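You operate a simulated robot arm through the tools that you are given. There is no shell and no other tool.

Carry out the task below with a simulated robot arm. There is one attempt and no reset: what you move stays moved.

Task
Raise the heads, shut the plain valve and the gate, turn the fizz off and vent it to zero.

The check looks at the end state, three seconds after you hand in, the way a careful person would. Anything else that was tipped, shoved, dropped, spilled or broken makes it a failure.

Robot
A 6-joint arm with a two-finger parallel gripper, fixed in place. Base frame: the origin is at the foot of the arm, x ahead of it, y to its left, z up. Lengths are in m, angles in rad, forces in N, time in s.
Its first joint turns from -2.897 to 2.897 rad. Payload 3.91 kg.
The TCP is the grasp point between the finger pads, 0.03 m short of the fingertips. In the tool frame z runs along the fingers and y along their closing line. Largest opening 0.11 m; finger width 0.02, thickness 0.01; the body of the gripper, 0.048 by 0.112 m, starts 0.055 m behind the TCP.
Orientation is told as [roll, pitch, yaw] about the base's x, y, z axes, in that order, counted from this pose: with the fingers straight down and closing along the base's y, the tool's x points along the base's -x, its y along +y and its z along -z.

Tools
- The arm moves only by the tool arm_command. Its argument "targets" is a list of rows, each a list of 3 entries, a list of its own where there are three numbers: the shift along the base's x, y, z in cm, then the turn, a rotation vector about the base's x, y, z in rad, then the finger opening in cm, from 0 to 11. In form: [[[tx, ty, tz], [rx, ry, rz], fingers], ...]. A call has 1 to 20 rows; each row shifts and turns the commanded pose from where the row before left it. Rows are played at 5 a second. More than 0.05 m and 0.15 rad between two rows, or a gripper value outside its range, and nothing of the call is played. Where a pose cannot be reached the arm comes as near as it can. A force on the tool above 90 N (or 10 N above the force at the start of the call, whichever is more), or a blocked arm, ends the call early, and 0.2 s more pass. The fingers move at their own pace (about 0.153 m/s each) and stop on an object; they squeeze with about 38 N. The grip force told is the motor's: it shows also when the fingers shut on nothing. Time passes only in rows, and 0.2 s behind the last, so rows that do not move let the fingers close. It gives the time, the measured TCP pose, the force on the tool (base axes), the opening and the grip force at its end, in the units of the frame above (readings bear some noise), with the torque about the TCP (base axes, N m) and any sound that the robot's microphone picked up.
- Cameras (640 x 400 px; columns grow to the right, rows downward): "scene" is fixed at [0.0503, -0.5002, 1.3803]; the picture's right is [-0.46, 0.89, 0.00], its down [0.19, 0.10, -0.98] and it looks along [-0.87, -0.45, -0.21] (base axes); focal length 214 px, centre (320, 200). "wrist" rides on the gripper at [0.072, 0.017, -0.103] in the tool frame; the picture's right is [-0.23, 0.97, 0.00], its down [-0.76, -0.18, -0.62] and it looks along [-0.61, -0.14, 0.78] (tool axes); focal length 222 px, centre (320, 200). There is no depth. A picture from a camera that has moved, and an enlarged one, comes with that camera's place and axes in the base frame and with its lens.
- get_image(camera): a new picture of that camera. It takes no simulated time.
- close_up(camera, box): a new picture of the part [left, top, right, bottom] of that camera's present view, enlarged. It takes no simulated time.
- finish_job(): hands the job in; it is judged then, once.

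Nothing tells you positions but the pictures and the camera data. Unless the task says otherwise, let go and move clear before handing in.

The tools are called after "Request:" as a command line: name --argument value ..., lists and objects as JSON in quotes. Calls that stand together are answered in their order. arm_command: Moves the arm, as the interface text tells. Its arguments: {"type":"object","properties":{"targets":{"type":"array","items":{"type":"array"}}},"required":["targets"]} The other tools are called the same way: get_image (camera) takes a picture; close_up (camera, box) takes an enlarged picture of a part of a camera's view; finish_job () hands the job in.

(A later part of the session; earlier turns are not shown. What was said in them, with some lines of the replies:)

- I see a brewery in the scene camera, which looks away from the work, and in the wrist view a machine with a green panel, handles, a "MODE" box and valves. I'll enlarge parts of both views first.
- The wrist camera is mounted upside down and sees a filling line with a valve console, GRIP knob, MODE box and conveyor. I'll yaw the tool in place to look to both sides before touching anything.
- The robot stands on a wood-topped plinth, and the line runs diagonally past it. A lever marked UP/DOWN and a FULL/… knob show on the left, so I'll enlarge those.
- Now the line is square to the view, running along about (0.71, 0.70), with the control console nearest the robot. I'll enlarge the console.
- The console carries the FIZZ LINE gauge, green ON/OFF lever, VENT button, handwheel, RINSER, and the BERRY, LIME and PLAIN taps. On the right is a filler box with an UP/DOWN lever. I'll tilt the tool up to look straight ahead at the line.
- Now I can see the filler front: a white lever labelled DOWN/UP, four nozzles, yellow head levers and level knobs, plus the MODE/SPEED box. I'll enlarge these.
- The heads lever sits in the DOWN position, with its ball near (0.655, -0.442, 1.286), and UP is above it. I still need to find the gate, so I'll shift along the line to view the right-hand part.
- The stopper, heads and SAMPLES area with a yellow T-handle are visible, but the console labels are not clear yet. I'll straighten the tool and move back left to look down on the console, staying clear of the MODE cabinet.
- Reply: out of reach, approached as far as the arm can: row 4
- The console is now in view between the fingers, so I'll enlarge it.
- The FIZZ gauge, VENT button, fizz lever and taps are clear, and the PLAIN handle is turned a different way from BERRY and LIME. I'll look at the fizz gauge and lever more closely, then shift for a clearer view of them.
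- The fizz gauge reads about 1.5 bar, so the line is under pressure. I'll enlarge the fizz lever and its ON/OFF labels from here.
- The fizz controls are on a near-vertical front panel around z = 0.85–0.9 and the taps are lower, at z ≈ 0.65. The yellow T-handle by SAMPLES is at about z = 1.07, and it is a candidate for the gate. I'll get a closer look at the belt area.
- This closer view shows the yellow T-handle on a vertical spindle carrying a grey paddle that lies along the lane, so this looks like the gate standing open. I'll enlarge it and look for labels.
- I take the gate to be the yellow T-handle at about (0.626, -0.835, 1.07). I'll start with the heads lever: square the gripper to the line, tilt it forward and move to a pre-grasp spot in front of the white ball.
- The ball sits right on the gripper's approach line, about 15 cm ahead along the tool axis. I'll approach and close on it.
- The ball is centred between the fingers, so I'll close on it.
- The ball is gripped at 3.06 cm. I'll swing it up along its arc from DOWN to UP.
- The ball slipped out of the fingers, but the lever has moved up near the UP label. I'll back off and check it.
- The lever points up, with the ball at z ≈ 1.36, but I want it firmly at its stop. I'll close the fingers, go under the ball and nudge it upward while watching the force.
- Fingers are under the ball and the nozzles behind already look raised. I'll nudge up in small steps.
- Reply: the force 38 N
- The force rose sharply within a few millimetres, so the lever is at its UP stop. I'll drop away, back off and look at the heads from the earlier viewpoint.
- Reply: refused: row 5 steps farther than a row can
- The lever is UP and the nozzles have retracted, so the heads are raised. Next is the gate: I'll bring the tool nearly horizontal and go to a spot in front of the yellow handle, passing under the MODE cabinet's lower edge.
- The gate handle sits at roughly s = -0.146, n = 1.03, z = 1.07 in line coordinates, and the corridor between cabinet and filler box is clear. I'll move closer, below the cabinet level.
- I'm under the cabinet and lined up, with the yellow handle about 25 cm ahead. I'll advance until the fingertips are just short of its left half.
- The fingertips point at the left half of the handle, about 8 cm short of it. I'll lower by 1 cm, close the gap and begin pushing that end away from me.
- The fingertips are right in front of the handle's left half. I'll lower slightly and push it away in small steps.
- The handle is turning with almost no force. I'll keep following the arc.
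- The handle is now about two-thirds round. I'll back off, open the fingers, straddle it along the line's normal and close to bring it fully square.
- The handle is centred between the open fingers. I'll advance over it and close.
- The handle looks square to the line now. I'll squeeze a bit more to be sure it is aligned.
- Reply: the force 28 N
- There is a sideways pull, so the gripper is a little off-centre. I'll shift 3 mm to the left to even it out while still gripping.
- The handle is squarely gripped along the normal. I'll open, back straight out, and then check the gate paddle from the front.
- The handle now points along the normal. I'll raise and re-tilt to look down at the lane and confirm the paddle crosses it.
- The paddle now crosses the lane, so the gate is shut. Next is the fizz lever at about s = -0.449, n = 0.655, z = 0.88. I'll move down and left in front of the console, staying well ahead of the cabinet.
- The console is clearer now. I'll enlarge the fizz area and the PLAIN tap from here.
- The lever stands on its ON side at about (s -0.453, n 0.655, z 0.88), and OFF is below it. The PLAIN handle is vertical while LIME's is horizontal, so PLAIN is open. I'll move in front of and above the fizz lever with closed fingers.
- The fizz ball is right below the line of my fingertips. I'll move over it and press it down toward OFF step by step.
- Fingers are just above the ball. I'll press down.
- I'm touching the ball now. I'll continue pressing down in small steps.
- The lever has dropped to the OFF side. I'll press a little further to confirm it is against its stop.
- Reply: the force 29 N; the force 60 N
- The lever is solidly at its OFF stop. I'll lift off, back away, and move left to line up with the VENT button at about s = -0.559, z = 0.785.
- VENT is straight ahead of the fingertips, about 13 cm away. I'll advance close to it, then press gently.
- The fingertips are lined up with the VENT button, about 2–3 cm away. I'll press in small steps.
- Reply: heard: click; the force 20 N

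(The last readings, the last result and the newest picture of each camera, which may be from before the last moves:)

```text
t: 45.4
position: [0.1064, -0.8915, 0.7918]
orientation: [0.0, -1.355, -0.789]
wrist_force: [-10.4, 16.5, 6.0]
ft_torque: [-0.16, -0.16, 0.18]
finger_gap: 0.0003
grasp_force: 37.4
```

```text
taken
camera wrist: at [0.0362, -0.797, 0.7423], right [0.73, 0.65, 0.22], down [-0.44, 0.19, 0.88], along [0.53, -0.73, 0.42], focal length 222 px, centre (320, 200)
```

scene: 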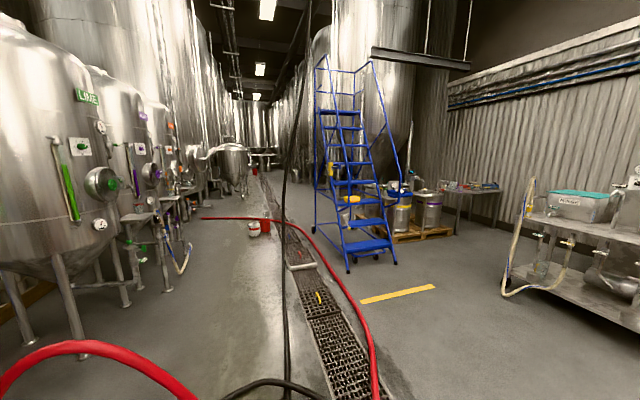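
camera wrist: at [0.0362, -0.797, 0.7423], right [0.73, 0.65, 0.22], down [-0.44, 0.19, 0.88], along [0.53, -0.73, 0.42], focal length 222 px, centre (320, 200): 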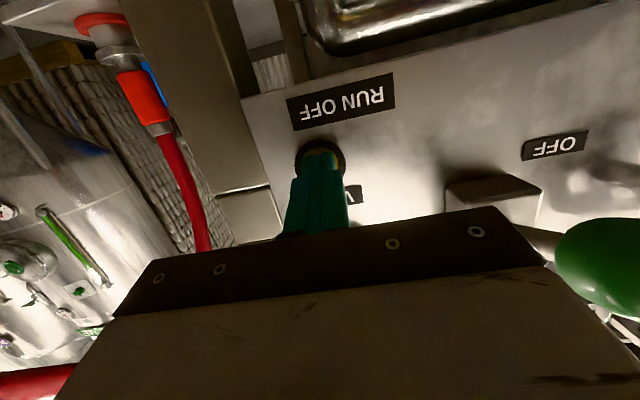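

The button clicked and is held in. I'll hold it for several seconds to let the pressure bleed.

Request:
arm_command --targets '[[[0, 0, 0], [0, 0, 0], 0], [[0, 0, 0], [0, 0, 0], 0], [[0, 0, 0], [0, 0, 0], 0], [[0, 0, 0], [0, 0, 0], 0], [[0, 0, 0], [0, 0, 0], 0], [[0, 0, 0], [0, 0, 0], 0], [[0, 0, 0], [0, 0, 0], 0], [[0, 0, 0], [0, 0, 0], 0], [[0, 0, 0], [0, 0, 0], 0], [[0, 0, 0], [0, 0, 0], 0], [[0, 0, 0], [0, 0, 0], 0], [[0, 0, 0], [0, 0, 0], 0], [[0, 0, 0], [0, 0, 0], 0], [[0, 0, 0], [0, 0, 0], 0], [[0, 0, 0], [0, 0, 0], 0], [[0, 0, 0], [0, 0, 0], 0], [[0, 0, 0], [0, 0, 0], 0], [[0, 0, 0], [0, 0, 0], 0], [[0, 0, 0], [0, 0, 0], 0], [[0, 0, 0], [0, 0, 0], 0]]'

Request:
get_image --camera "wrist"

```text
t: 49.6
position: [0.108, -0.8911, 0.7915]
orientation: [0.001, -1.354, -0.789]
wrist_force: [-20.2, 11.7, 1.4]
ft_torque: [-0.09, -0.09, -0.2]
finger_gap: 0.0001
grasp_force: 37.7
```

```text
taken
camera wrist: at [0.0372, -0.7971, 0.742], right [0.72, 0.65, 0.22], down [-0.44, 0.19, 0.88], along [0.53, -0.73, 0.42], focal length 222 px, centre (320, 200)
```

wrist: 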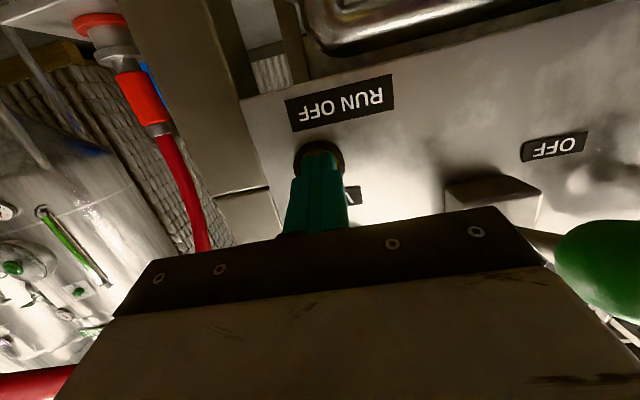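

I've held VENT for about 4.5 s. I'll back off and read the gauge.

Request:
arm_command --targets '[[[-2.8, 2.8, 0], [0, 0, 0], 0], [[-2.8, 2.8, 0], [0, 0, 0], 0], [[-2.8, 2.8, 0], [0, 0, 0], 0]]'

Request:
get_image --camera "wrist"

Request:
close_up --camera "wrist" --box '[290, 100, 400, 240]'

```text
t: 50.4
position: [0.0252, -0.8071, 0.7893]
orientation: [-0.001, -1.354, -0.785]
wrist_force: [0.2, -0.6, 0.2]
ft_torque: [0.0, -0.03, -0.05]
finger_gap: 0.0001
grasp_force: 38.0
```

```text
taken
camera wrist: at [-0.0452, -0.7133, 0.7415], right [0.72, 0.65, 0.22], down [-0.44, 0.19, 0.88], along [0.53, -0.73, 0.42], focal length 222 px, centre (320, 200)
```

wrist: 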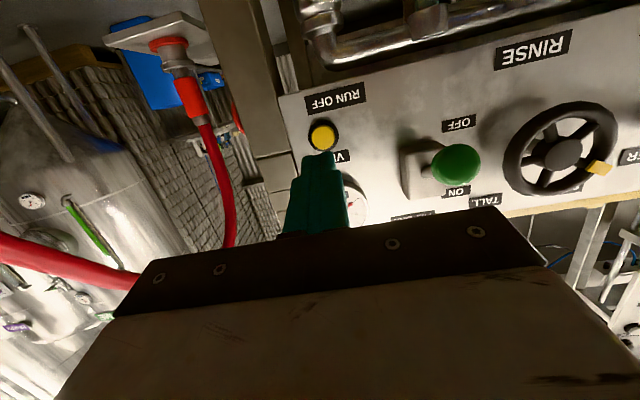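

```text
2.86 times, centred on (345, 170) of wrist
camera zoom: at [-0.0452, -0.7133, 0.7415], right [0.72, 0.65, 0.22], down [-0.44, 0.19, 0.88], along [0.53, -0.73, 0.42], focal length 635 px, centre (249, 286)
```

zoom: 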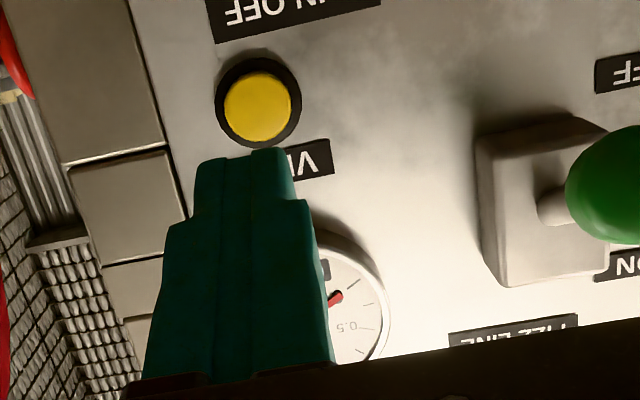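

The gauge is partly hidden, but the needle has moved. I'll raise up and take a clear look.

Request:
arm_command --targets '[[[-1, 1, 4], [0.05, 0.05, 0], 0], [[-1, 1, 4], [0.05, 0.05, 0], 0], [[0, 0, 3], [0.05, 0.05, 0], 0]]'

Request:
get_image --camera "wrist"

Request:
close_up --camera "wrist" --box '[270, 80, 390, 180]'

```text
t: 51.2
position: [0.0026, -0.7908, 0.8999]
orientation: [0.003, -1.14, -0.787]
wrist_force: [-0.1, 0.0, -0.1]
ft_torque: [-0.02, -0.01, 0.0]
finger_gap: 0.0
grasp_force: 38.2
```

```text
taken
camera wrist: at [-0.0733, -0.6907, 0.8764], right [0.76, 0.62, 0.21], down [-0.3, 0.05, 0.95], along [0.58, -0.78, 0.23], focal length 222 px, centre (320, 200)
```

wrist: 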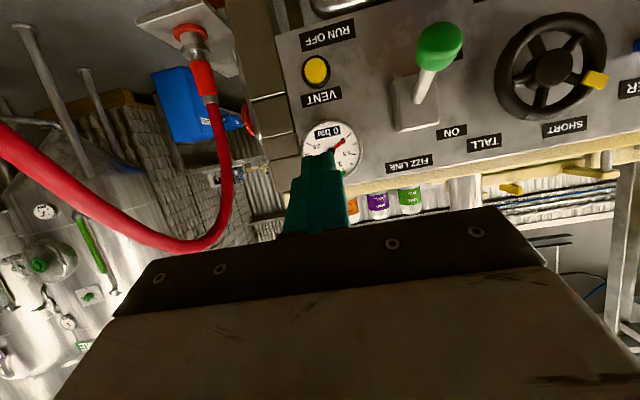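

```text
4.00 times, centred on (330, 130) of wrist
camera zoom: at [-0.0733, -0.6907, 0.8764], right [0.76, 0.62, 0.21], down [-0.3, 0.05, 0.95], along [0.58, -0.78, 0.23], focal length 888 px, centre (280, 480)
```

zoom: 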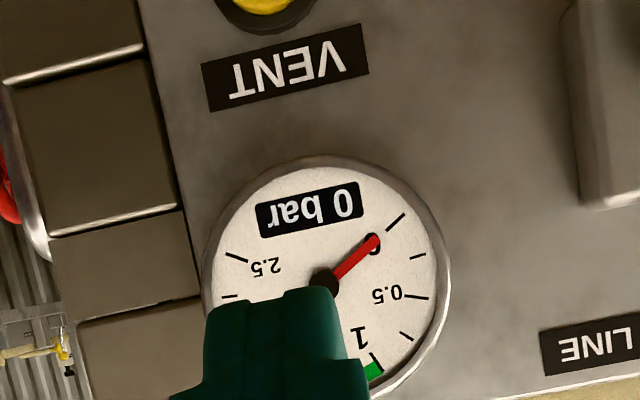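

The gauge reads 0 bar and the lever is OFF. Last is the PLAIN tap, whose handle stands vertical at about s = 0.163, n = 0.715, z = 0.65. I'll pull back and travel along in front of the console to it.

Request:
arm_command --targets '[[[1.72, 3.16, 1.67], [0.028, 0.028, 0], 0], [[1.72, 3.16, 1.67], [0.028, 0.028, 0], 0], [[1.72, 3.16, 1.67], [0.028, 0.028, 0], 0], [[1.72, 3.16, 1.67], [0.028, 0.028, 0], 0], [[1.72, 3.16, 1.67], [0.028, 0.028, 0], 0], [[1.72, 3.16, 1.67], [0.028, 0.028, 0], 0], [[2.95, 2.95, 0], [0.035, 0.035, 0], 0], [[2.95, 2.95, 0], [0.035, 0.035, 0], 0], [[2.95, 2.95, 0], [0.035, 0.035, 0], 0], [[2.95, 2.95, 0], [0.035, 0.035, 0], 0], [[2.95, 2.95, 0], [0.035, 0.035, 0], 0], [[2.95, 2.95, 0], [0.035, 0.035, 0], 0]]'

Request:
get_image --camera "wrist"

```text
t: 53.8
position: [0.2841, -0.4217, 1.0016]
orientation: [-0.002, -0.608, -0.788]
wrist_force: [0.8, 0.1, -1.0]
ft_torque: [0.02, -0.02, 0.02]
finger_gap: 0.0003
grasp_force: 38.0
```

```text
taken
camera wrist: at [0.2127, -0.3248, 1.0448], right [0.82, 0.56, 0.13], down [0.07, -0.32, 0.95], along [0.57, -0.77, -0.3], focal length 222 px, centre (320, 200)
```

wrist: 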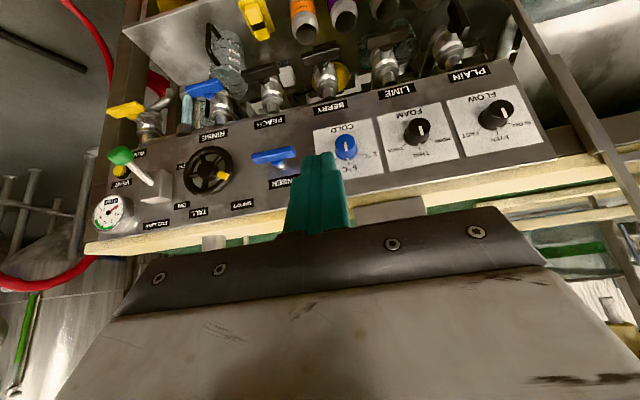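

I see the whole console, with the PLAIN tap at the top right next to a dark guard bar. I'll enlarge that corner.

Request:
close_up --camera "wrist" --box '[360, 0, 560, 130]'

Request:
close_up --camera "wrist" --box '[460, 0, 640, 240]'

Request:
close_up --camera "wrist" --box '[80, 130, 180, 240]'

```text
3.08 times, centred on (460, 65) of wrist
camera zoom: at [0.2127, -0.3248, 1.0448], right [0.82, 0.56, 0.13], down [0.07, -0.32, 0.95], along [0.57, -0.77, -0.3], focal length 684 px, centre (-111, 615)
```

zoom: 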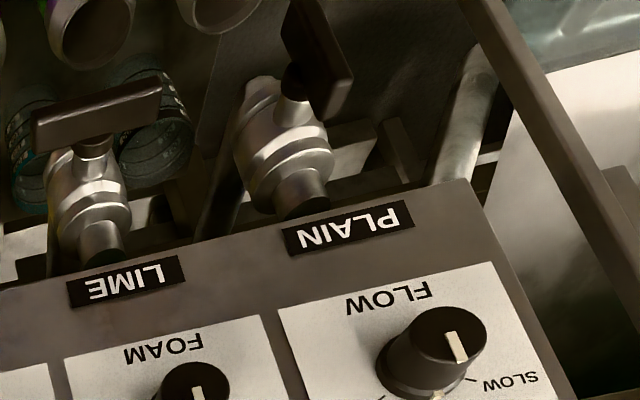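

```text
1.67 times, centred on (550, 120) of wrist
camera zoom: at [0.2127, -0.3248, 1.0448], right [0.82, 0.56, 0.13], down [0.07, -0.32, 0.95], along [0.57, -0.77, -0.3], focal length 370 px, centre (-63, 333)
```

zoom: 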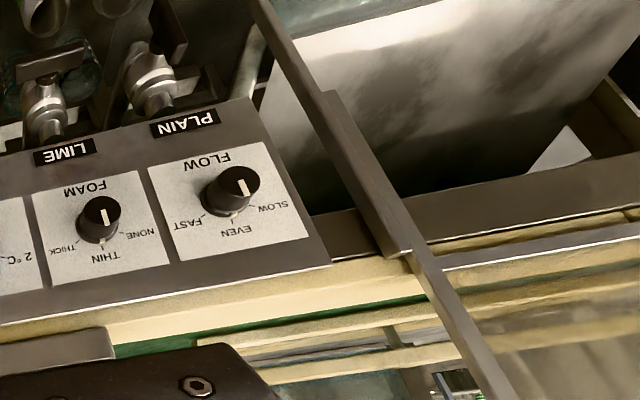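

```text
3.64 times, centred on (130, 185) of wrist
camera zoom: at [0.2127, -0.3248, 1.0448], right [0.82, 0.56, 0.13], down [0.07, -0.32, 0.95], along [0.57, -0.77, -0.3], focal length 808 px, centre (1011, 254)
```

zoom: 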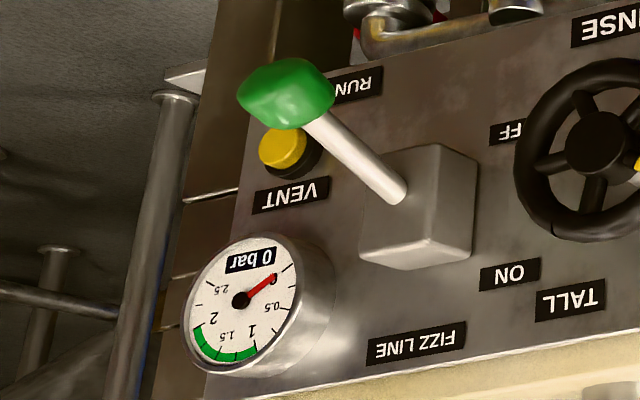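

PLAIN's handle is parallel to its pipe (open) and LIME's is across it (closed). I'll go to a spot in front of and above the PLAIN handle, on its left as seen from the robot.

Request:
arm_command --targets '[[[3.56, 1.78, -2.4], [-0.017, -0.017, 0], 0], [[3.56, 1.78, -2.4], [-0.017, -0.017, 0], 0], [[3.56, 1.78, -2.4], [-0.017, -0.017, 0], 0], [[3.56, 1.78, -2.4], [-0.017, -0.017, 0], 0], [[3.56, 1.78, -2.4], [-0.017, -0.017, 0], 0], [[3.56, 1.78, -2.4], [-0.017, -0.017, 0], 0], [[3.56, 1.78, -2.4], [-0.017, -0.017, 0], 0], [[3.56, 1.78, -2.4], [-0.017, -0.017, 0], 0]]'

Request:
get_image --camera "wrist"

```text
t: 55.6
position: [0.5437, -0.4085, 0.8497]
orientation: [0.037, -0.792, -0.798]
wrist_force: [-0.3, -0.5, 0.2]
ft_torque: [0.04, 0.02, -0.02]
finger_gap: 0.0
grasp_force: 37.8
out of reach, approached as far as the arm can: row 1, 2, 3, 4, 5, 6, 7, 8
```

```text
taken
camera wrist: at [0.4655, -0.3107, 0.87], right [0.79, 0.59, 0.19], down [-0.08, -0.21, 0.97], along [0.61, -0.78, -0.12], focal length 222 px, centre (320, 200)
```

wrist: 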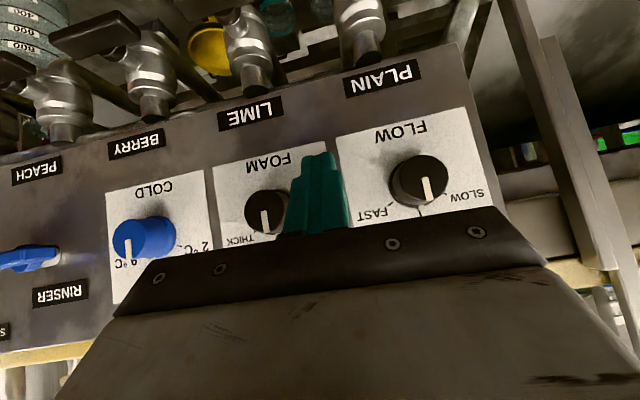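

The last poses were inside the arm's inner reach limit, so it stopped short near the panel without touching anything. I'll go straight up first and then use a steeper tool angle.

Request:
arm_command --targets '[[[0, 0, 3], [0, 0, 0], 0], [[0, 0, 4], [0, 0, 0], 0], [[0, 0, 4], [0, 0, 0], 0], [[0, 0, 4], [0, 0, 0], 0]]'

Request:
get_image --camera "wrist"

```text
t: 56.6
position: [0.5385, -0.4119, 0.9986]
orientation: [-0.003, -0.797, -0.785]
wrist_force: [0.4, -0.9, 0.1]
ft_torque: [0.03, 0.01, 0.01]
finger_gap: 0.0002
grasp_force: 37.7
out of reach, approached as far as the arm can: row 1
```

```text
taken
camera wrist: at [0.4622, -0.3117, 1.0188], right [0.8, 0.57, 0.16], down [-0.06, -0.18, 0.98], along [0.59, -0.8, -0.11], focal length 222 px, centre (320, 200)
```

wrist: 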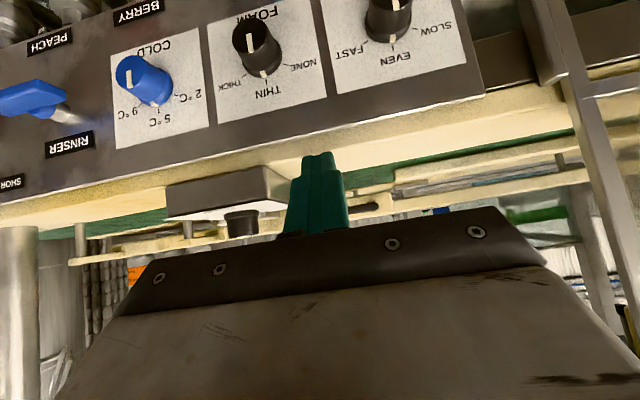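

Commands work from the actual pose, and the tool is clear at z ≈ 1.0. I'll steepen the tool, pull away from the panel, and come down in front of the PLAIN tap.

Request:
arm_command --targets '[[[0.77, 3.31, -1.2], [0.053, 0.053, 0], 0], [[0.77, 3.31, -1.2], [0.053, 0.053, 0], 0], [[0.77, 3.31, -1.2], [0.053, 0.053, 0], 0], [[0.77, 3.31, -1.2], [0.053, 0.053, 0], 0], [[0.35, -0.35, -3.7], [0, 0, 0], 0], [[0.35, -0.35, -3.7], [0, 0, 0], 0], [[0.35, -0.35, -3.7], [0, 0, 0], 0], [[0.35, -0.35, -3.7], [0, 0, 0], 0]]'

Request:
get_image --camera "wrist"

```text
t: 58.4
position: [0.5762, -0.3023, 0.8242]
orientation: [0.003, -0.498, -0.796]
wrist_force: [1.0, 0.0, -0.5]
ft_torque: [-0.05, 0.02, 0.03]
finger_gap: 0.0
grasp_force: 37.8
out of reach, approached as far as the arm can: row 2, 6
```

```text
taken
camera wrist: at [0.5099, -0.2101, 0.8794], right [0.83, 0.54, 0.11], down [0.13, -0.39, 0.91], along [0.53, -0.75, -0.4], focal length 222 px, centre (320, 200)
```

wrist: 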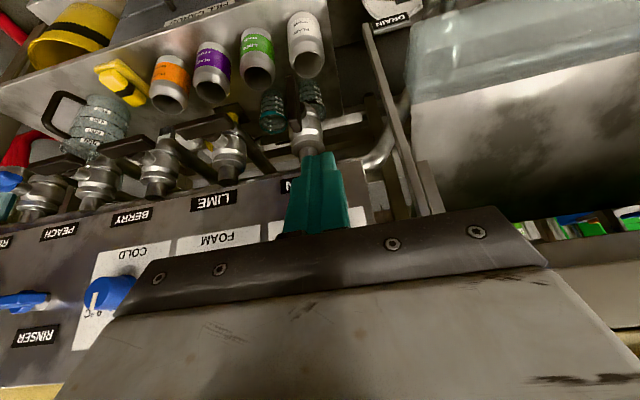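

I'm in front of the PLAIN tap with the fingertips overlapping its body in view. I'll enlarge to find its handle.

Request:
close_up --camera "wrist" --box '[220, 70, 380, 190]'

Request:
close_up --camera "wrist" --box '[120, 0, 440, 200]'

```text
3.33 times, centred on (300, 130) of wrist
camera zoom: at [0.5099, -0.2101, 0.8794], right [0.83, 0.54, 0.11], down [0.13, -0.39, 0.91], along [0.53, -0.75, -0.4], focal length 740 px, centre (387, 433)
```

zoom: 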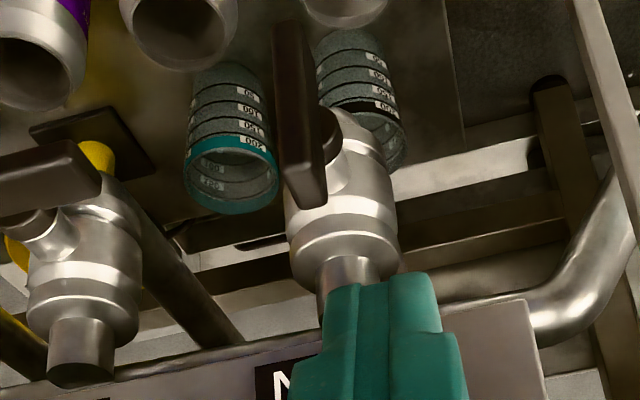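

```text
2.00 times, centred on (280, 100) of wrist
camera zoom: at [0.5099, -0.2101, 0.8794], right [0.83, 0.54, 0.11], down [0.13, -0.39, 0.91], along [0.53, -0.75, -0.4], focal length 444 px, centre (400, 400)
```

zoom: 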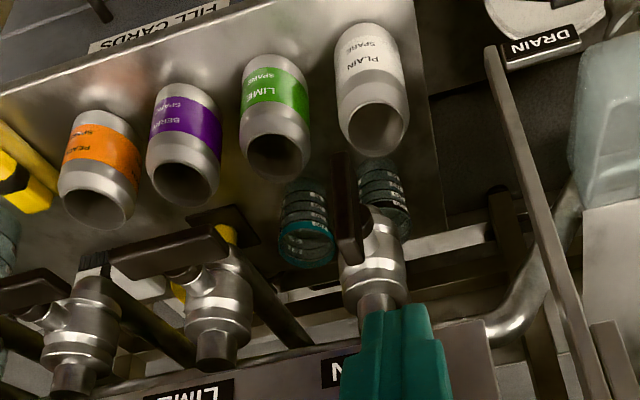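

The PLAIN bar stands vertical in front of its valve, centred near s = 0.161, z = 0.655. I'll lower the closed fingers beside its upper half, on the +s side.

Request:
arm_command --targets '[[[1.5, -1.38, -3.33], [-0.027, -0.027, 0], 0], [[1.5, -1.38, -3.33], [-0.027, -0.027, 0], 0], [[1.5, -1.38, -3.33], [-0.027, -0.027, 0], 0]]'

Request:
get_image --camera "wrist"

Request:
close_up --camera "wrist" --box '[220, 90, 380, 210]'

```text
t: 59.2
position: [0.6212, -0.3399, 0.7238]
orientation: [-0.001, -0.613, -0.785]
wrist_force: [-0.4, -0.1, 0.4]
ft_torque: [-0.01, 0.01, -0.01]
finger_gap: 0.0001
grasp_force: 37.9
```

```text
taken
camera wrist: at [0.5503, -0.2445, 0.7658], right [0.82, 0.56, 0.13], down [0.06, -0.31, 0.95], along [0.57, -0.77, -0.29], focal length 222 px, centre (320, 200)
```

wrist: 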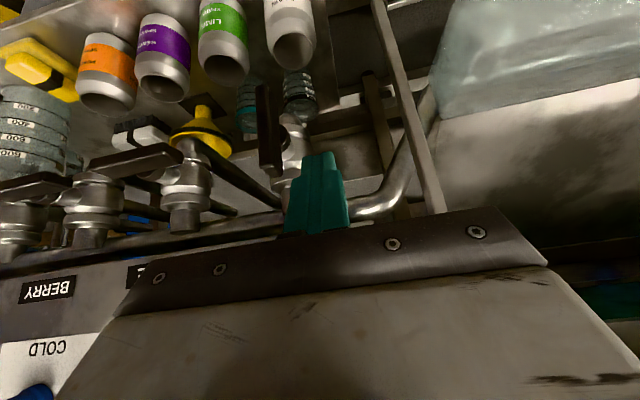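

```text
3.33 times, centred on (300, 150) of wrist
camera zoom: at [0.5503, -0.2445, 0.7658], right [0.82, 0.56, 0.13], down [0.06, -0.31, 0.95], along [0.57, -0.77, -0.29], focal length 740 px, centre (387, 367)
```

zoom: 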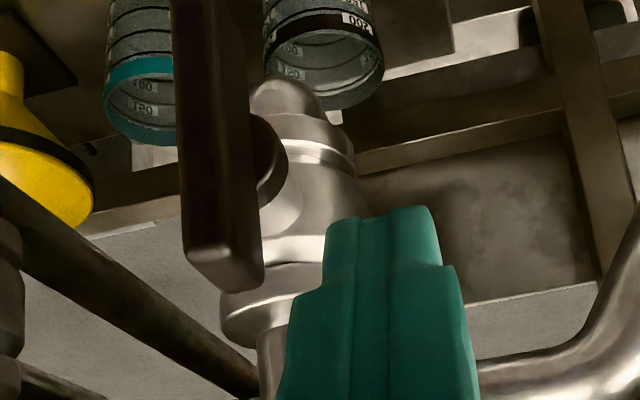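

The fingertips are just to the +s side of the bar and slightly above its top end. I'll step down and forward so the tips sit beside its upper half.

Request:
arm_command --targets '[[[1.9, -1.9, -3.2], [-0.027, -0.027, 0], 0]]'

Request:
get_image --camera "wrist"

Request:
close_up --camera "wrist" --box '[220, 90, 380, 210]'

```text
t: 59.6
position: [0.6421, -0.3612, 0.6923]
orientation: [-0.001, -0.652, -0.785]
wrist_force: [-0.2, 0.1, -0.7]
ft_torque: [0.01, 0.01, 0.0]
finger_gap: 0.0
grasp_force: 37.7
```

```text
taken
camera wrist: at [0.5693, -0.2633, 0.7295], right [0.82, 0.56, 0.14], down [0.04, -0.29, 0.96], along [0.58, -0.78, -0.25], focal length 222 px, centre (320, 200)
```

wrist: 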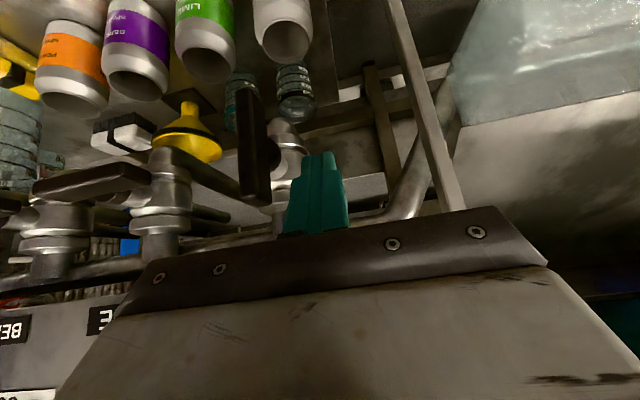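

```text
3.33 times, centred on (300, 150) of wrist
camera zoom: at [0.5693, -0.2633, 0.7295], right [0.82, 0.56, 0.14], down [0.04, -0.29, 0.96], along [0.58, -0.78, -0.25], focal length 740 px, centre (387, 367)
```

zoom: 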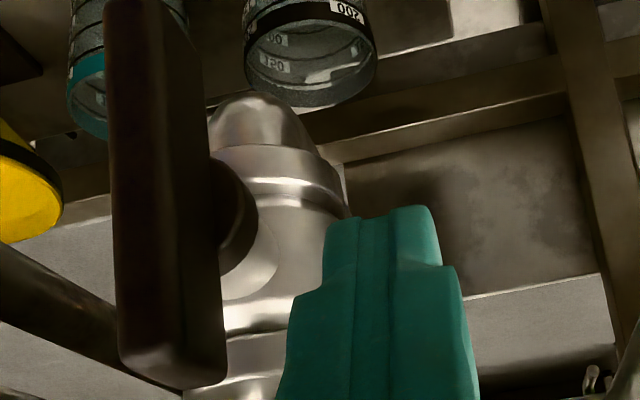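

The fingertips are beside the upper half of the bar, about 2 cm away. I'll push its top toward -s (clockwise as seen from the front) and watch the force.

Request:
arm_command --targets '[[[-0.8, -0.8, -0.2], [0, 0, 0], 0], [[-0.83, -0.83, -0.2], [0, 0, 0], 0], [[-0.4, -0.4, 0.2], [0, 0, 0], 0]]'

Request:
arm_command --targets '[[[-0.4, -0.4, 0.1], [0, 0, 0], 0]]'

Request:
get_image --camera "wrist"

```text
t: 60.4
position: [0.6208, -0.3818, 0.692]
orientation: [-0.003, -0.655, -0.787]
wrist_force: [1.4, 5.0, 16.1]
ft_torque: [-0.07, -0.09, 0.07]
finger_gap: 0.0001
grasp_force: 37.4
```

```text
t: 60.8
position: [0.6171, -0.3851, 0.6915]
orientation: [-0.002, -0.654, -0.786]
wrist_force: [3.6, 6.5, 16.7]
ft_torque: [0.08, -0.25, 0.09]
finger_gap: 0.0
grasp_force: 37.7
```

```text
taken
camera wrist: at [0.544, -0.2883, 0.7286], right [0.82, 0.56, 0.14], down [0.03, -0.28, 0.96], along [0.58, -0.78, -0.25], focal length 222 px, centre (320, 200)
```

wrist: 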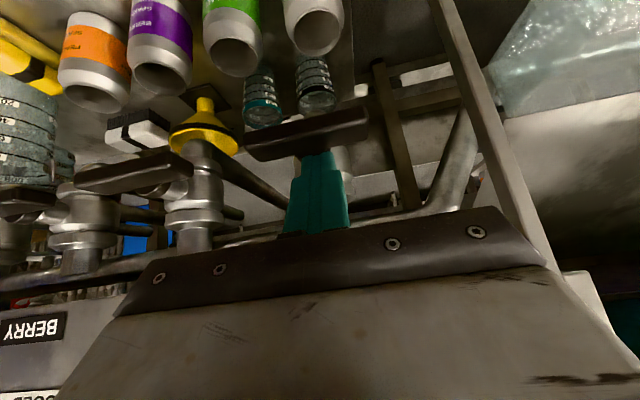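

The handle swung over and now lies horizontal like LIME's. I'll lift off, back away and check it.

Request:
arm_command --targets '[[[0, 0, 1.2], [0, 0, 0], 0], [[-0.9, 0.9, 2.5], [0, 0, 0], 0], [[-1.2, 1.2, 3.3], [0, 0, 0], 0], [[-1.2, 1.2, 3.3], [0.02, 0.02, 0], 0]]'

Request:
get_image --camera "wrist"

Request:
close_up --camera "wrist" --box '[180, 60, 400, 200]'

```text
t: 61.8
position: [0.5822, -0.3533, 0.7926]
orientation: [-0.002, -0.622, -0.787]
wrist_force: [0.5, -0.2, 0.0]
ft_torque: [-0.01, 0.0, 0.02]
finger_gap: 0.0003
grasp_force: 38.4
```

```text
taken
camera wrist: at [0.5105, -0.2572, 0.8342], right [0.82, 0.56, 0.13], down [0.06, -0.31, 0.95], along [0.57, -0.77, -0.28], focal length 222 px, centre (320, 200)
```

wrist: 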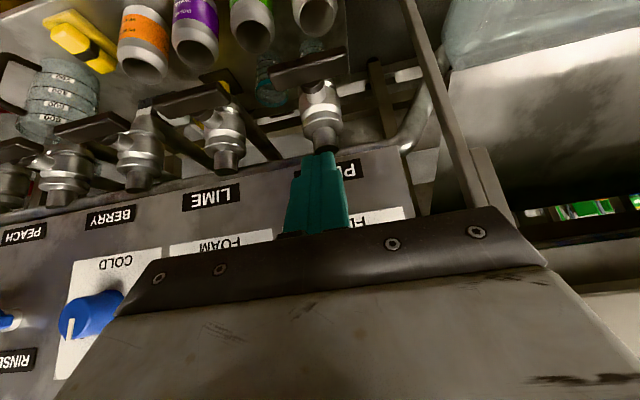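

```text
2.86 times, centred on (290, 130) of wrist
camera zoom: at [0.5105, -0.2572, 0.8342], right [0.82, 0.56, 0.13], down [0.06, -0.31, 0.95], along [0.57, -0.77, -0.28], focal length 635 px, centre (406, 400)
```

zoom: 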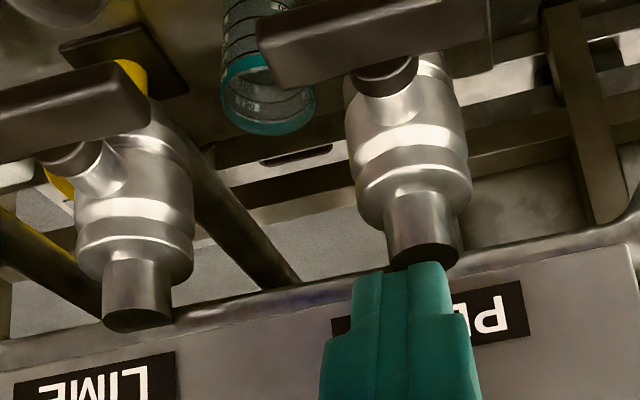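

PLAIN's handle appears parallel to LIME's. I'll zoom in to make sure it is fully across.

Request:
close_up --camera "wrist" --box '[250, 30, 370, 120]'

Request:
close_up --camera "wrist" --box '[120, 60, 260, 160]'

```text
4.44 times, centred on (310, 75) of wrist
camera zoom: at [0.5105, -0.2572, 0.8342], right [0.82, 0.56, 0.13], down [0.06, -0.31, 0.95], along [0.57, -0.77, -0.28], focal length 987 px, centre (364, 756)
```

zoom: 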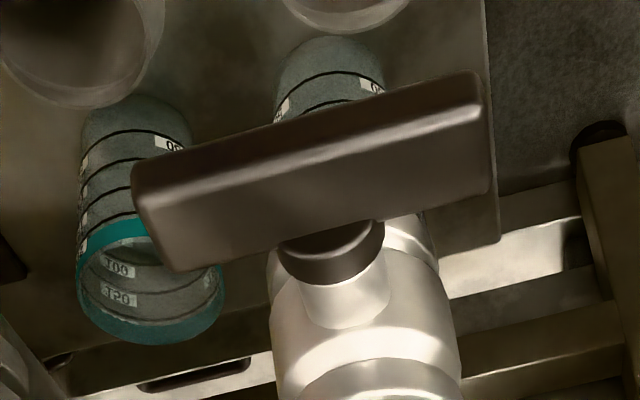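

```text
4.00 times, centred on (190, 110) of wrist
camera zoom: at [0.5105, -0.2572, 0.8342], right [0.82, 0.56, 0.13], down [0.06, -0.31, 0.95], along [0.57, -0.77, -0.28], focal length 888 px, centre (840, 560)
```

zoom: 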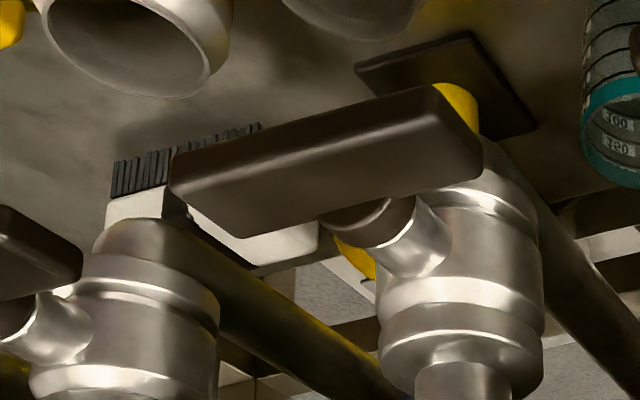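

PLAIN's handle is square across its pipe, so it is shut. I'll withdraw upward and away from the panel, then check everything once more.

Request:
arm_command --targets '[[[-1.4, 1.4, 2.5], [0.035, 0.035, 0], 0], [[-1.4, 1.4, 2.5], [0.035, 0.035, 0], 0], [[-1.4, 1.4, 2.5], [0.035, 0.035, 0], 0], [[-0.5, 0.5, 4], [0, 0, 0], 0], [[-0.5, 0.5, 4], [0, 0, 0], 0], [[-1.5, 0, 4], [0, 0, 0], 0], [[-2.5, -1.5, 3.5], [0, 0, 0], 3], [[-2.5, -1.5, 3.5], [0, 0, 0], 6], [[-2.5, -1.5, 3.5], [0, 0, 0], 11], [[-2.5, -1.5, 3.5], [0, 0, 0], 11], [[-2.5, -1.5, 3.5], [-0.05, -0.05, 0], 11], [[-2.5, -1.5, 3.5], [-0.05, -0.05, 0], 11]]'

Request:
get_image --camera "wrist"

```text
t: 64.4
position: [0.37, -0.4029, 1.1632]
orientation: [-0.001, -0.616, -0.785]
wrist_force: [-0.2, -0.1, 0.1]
ft_torque: [0.02, -0.02, 0.01]
finger_gap: 0.11
grasp_force: 0.1
out of reach, approached as far as the arm can: row 4, 5, 6, 7
```

```text
taken
camera wrist: at [0.2979, -0.3064, 1.2054], right [0.82, 0.56, 0.13], down [0.06, -0.31, 0.95], along [0.57, -0.77, -0.29], focal length 222 px, centre (320, 200)
```

wrist: 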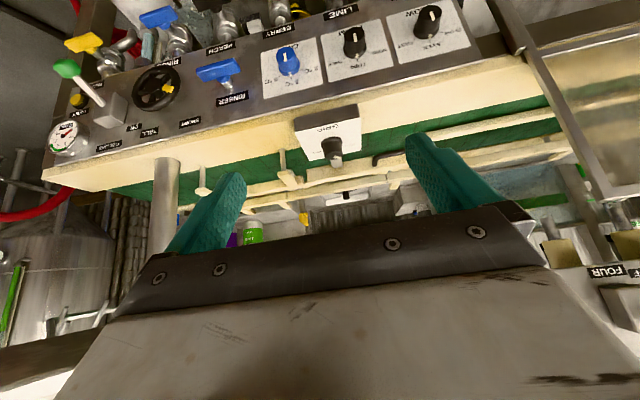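

I'm clear of the panel. I'll rise a bit more and do a final inspection of every control.

Request:
arm_command --targets '[[[0, 0, 4], [0, 0, 0], 11], [[0, 0, 4], [0, 0, 0], 11], [[0.5, 0.5, 4], [0, 0, 0], 11], [[1.5, 1.5, 4], [0, 0, 0], 11], [[1.5, 1.5, 4], [0, 0, 0], 11], [[1.5, 1.5, 4], [0, 0, 0], 11]]'

Request:
get_image --camera "wrist"

Request:
close_up --camera "wrist" --box '[0, 0, 180, 120]'

Request:
close_up --camera "wrist" --box '[240, 40, 420, 180]'

Request:
close_up --camera "wrist" --box '[320, 100, 640, 300]'

Request:
close_up --camera "wrist" --box '[140, 0, 360, 100]'

```text
t: 65.8
position: [0.4228, -0.3626, 1.3927]
orientation: [0.01, -0.591, -0.8]
wrist_force: [0.3, -0.4, 0.0]
ft_torque: [0.03, -0.04, -0.02]
finger_gap: 0.11
grasp_force: 0.1
```

```text
taken
camera wrist: at [0.3513, -0.2668, 1.4374], right [0.83, 0.55, 0.13], down [0.07, -0.33, 0.94], along [0.56, -0.77, -0.31], focal length 222 px, centre (320, 200)
```

wrist: 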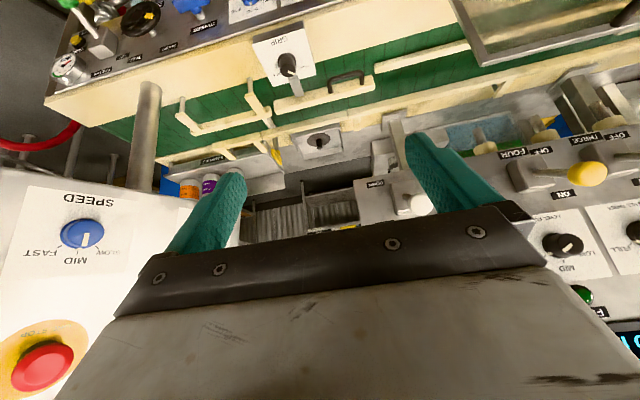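

```text
3.33 times, centred on (90, 60) of wrist
camera zoom: at [0.3513, -0.2668, 1.4374], right [0.83, 0.55, 0.13], down [0.07, -0.33, 0.94], along [0.56, -0.77, -0.31], focal length 740 px, centre (1087, 667)
```

zoom: 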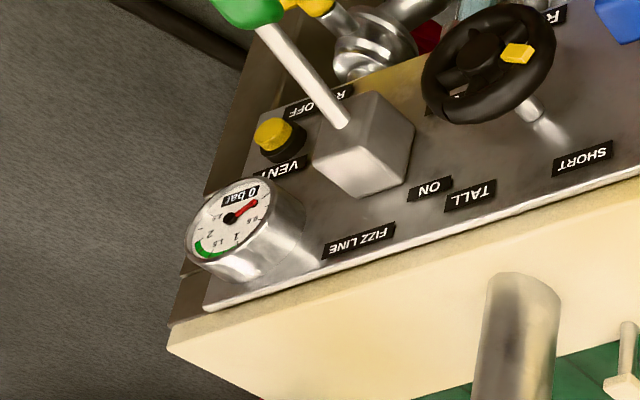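

```text
2.86 times, centred on (330, 110) of wrist
camera zoom: at [0.3513, -0.2668, 1.4374], right [0.83, 0.55, 0.13], down [0.07, -0.33, 0.94], along [0.56, -0.77, -0.31], focal length 635 px, centre (291, 457)
```

zoom: 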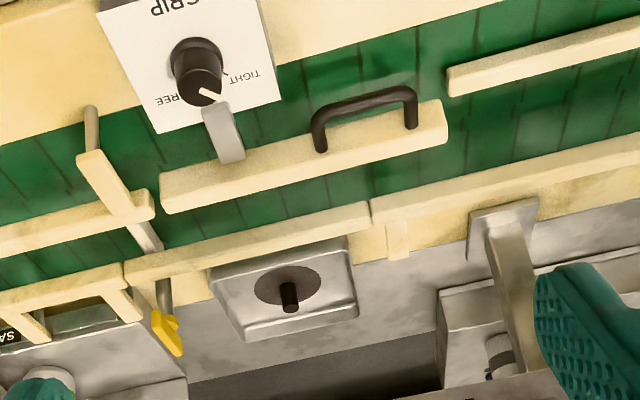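

```text
2.00 times, centred on (480, 200) of wrist
camera zoom: at [0.3513, -0.2668, 1.4374], right [0.83, 0.55, 0.13], down [0.07, -0.33, 0.94], along [0.56, -0.77, -0.31], focal length 444 px, centre (0, 200)
```

zoom: 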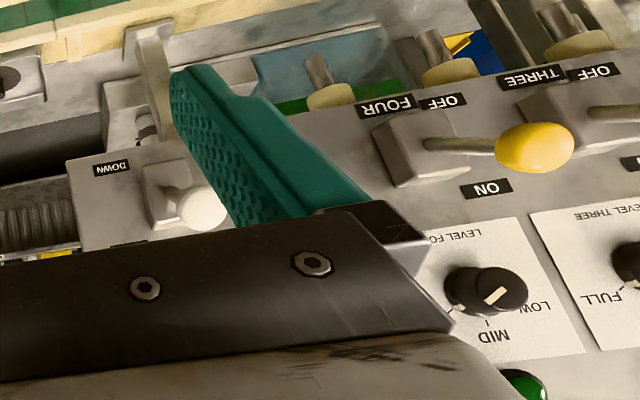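

```text
2.91 times, centred on (250, 50) of wrist
camera zoom: at [0.3513, -0.2668, 1.4374], right [0.83, 0.55, 0.13], down [0.07, -0.33, 0.94], along [0.56, -0.77, -0.31], focal length 646 px, centre (524, 636)
```

zoom: 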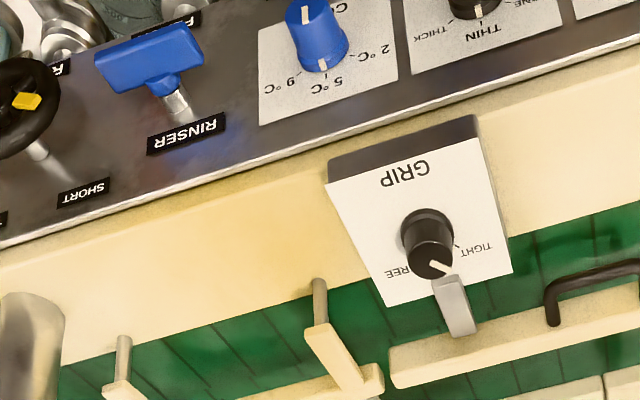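

The gauge is at 0 bar, the fizz lever is OFF, and the heads lever is UP with nozzles raised. I'll zoom in once more on the gate to confirm the paddle angle.

Request:
close_up --camera "wrist" --box '[250, 90, 320, 170]'

Request:
close_up --camera "wrist" --box '[360, 160, 440, 230]'

```text
5.00 times, centred on (285, 130) of wrist
camera zoom: at [0.3513, -0.2668, 1.4374], right [0.83, 0.55, 0.13], down [0.07, -0.33, 0.94], along [0.56, -0.77, -0.31], focal length 1111 px, centre (495, 550)
```

zoom: 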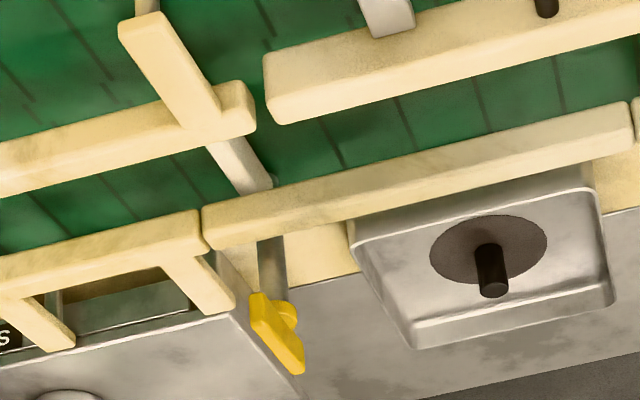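

```text
5.71 times, centred on (400, 195) of wrist
camera zoom: at [0.3513, -0.2668, 1.4374], right [0.83, 0.55, 0.13], down [0.07, -0.33, 0.94], along [0.56, -0.77, -0.31], focal length 1269 px, centre (-137, 229)
```

zoom: 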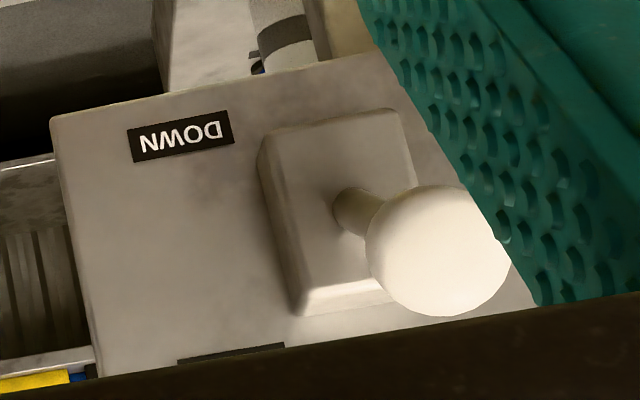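

Everything checks out: the heads lever is UP with the nozzles retracted, the PLAIN handle is square across its pipe, and the gate paddle crosses the lane. The fizz lever is OFF with the gauge at 0 bar. The gripper is open and clear, so I'm handing in.

Request:
finish_job

```text
The job is handed in.
```

The job is handed in; I have no verdict from the check. In my last pictures everything you asked for was done:

- **Heads:** the lever is against its UP stop and the nozzles have risen.
- **Plain valve:** the PLAIN handle now lies across its pipe, like the shut LIME valve next to it.
- **Gate:** nothing is labelled "gate". I took it to be the yellow T-handle by the SAMPLES tray, which turns a grey paddle. The paddle now crosses the lane, square to within a few degrees.
- **Fizz:** the lever is against its OFF stop. I held VENT for about 4.5 seconds; the gauge fell from 1.5 bar to 0 and was still at 0 about 15 seconds later.

On the way to the PLAIN valve, the arm stopped short of where I sent it and ended up close to the FOAM and FLOW knobs. I felt no contact, and both knobs still pointed where they had before. I saw nothing else tipped, moved or spilled. The gripper is open and clear of the line.
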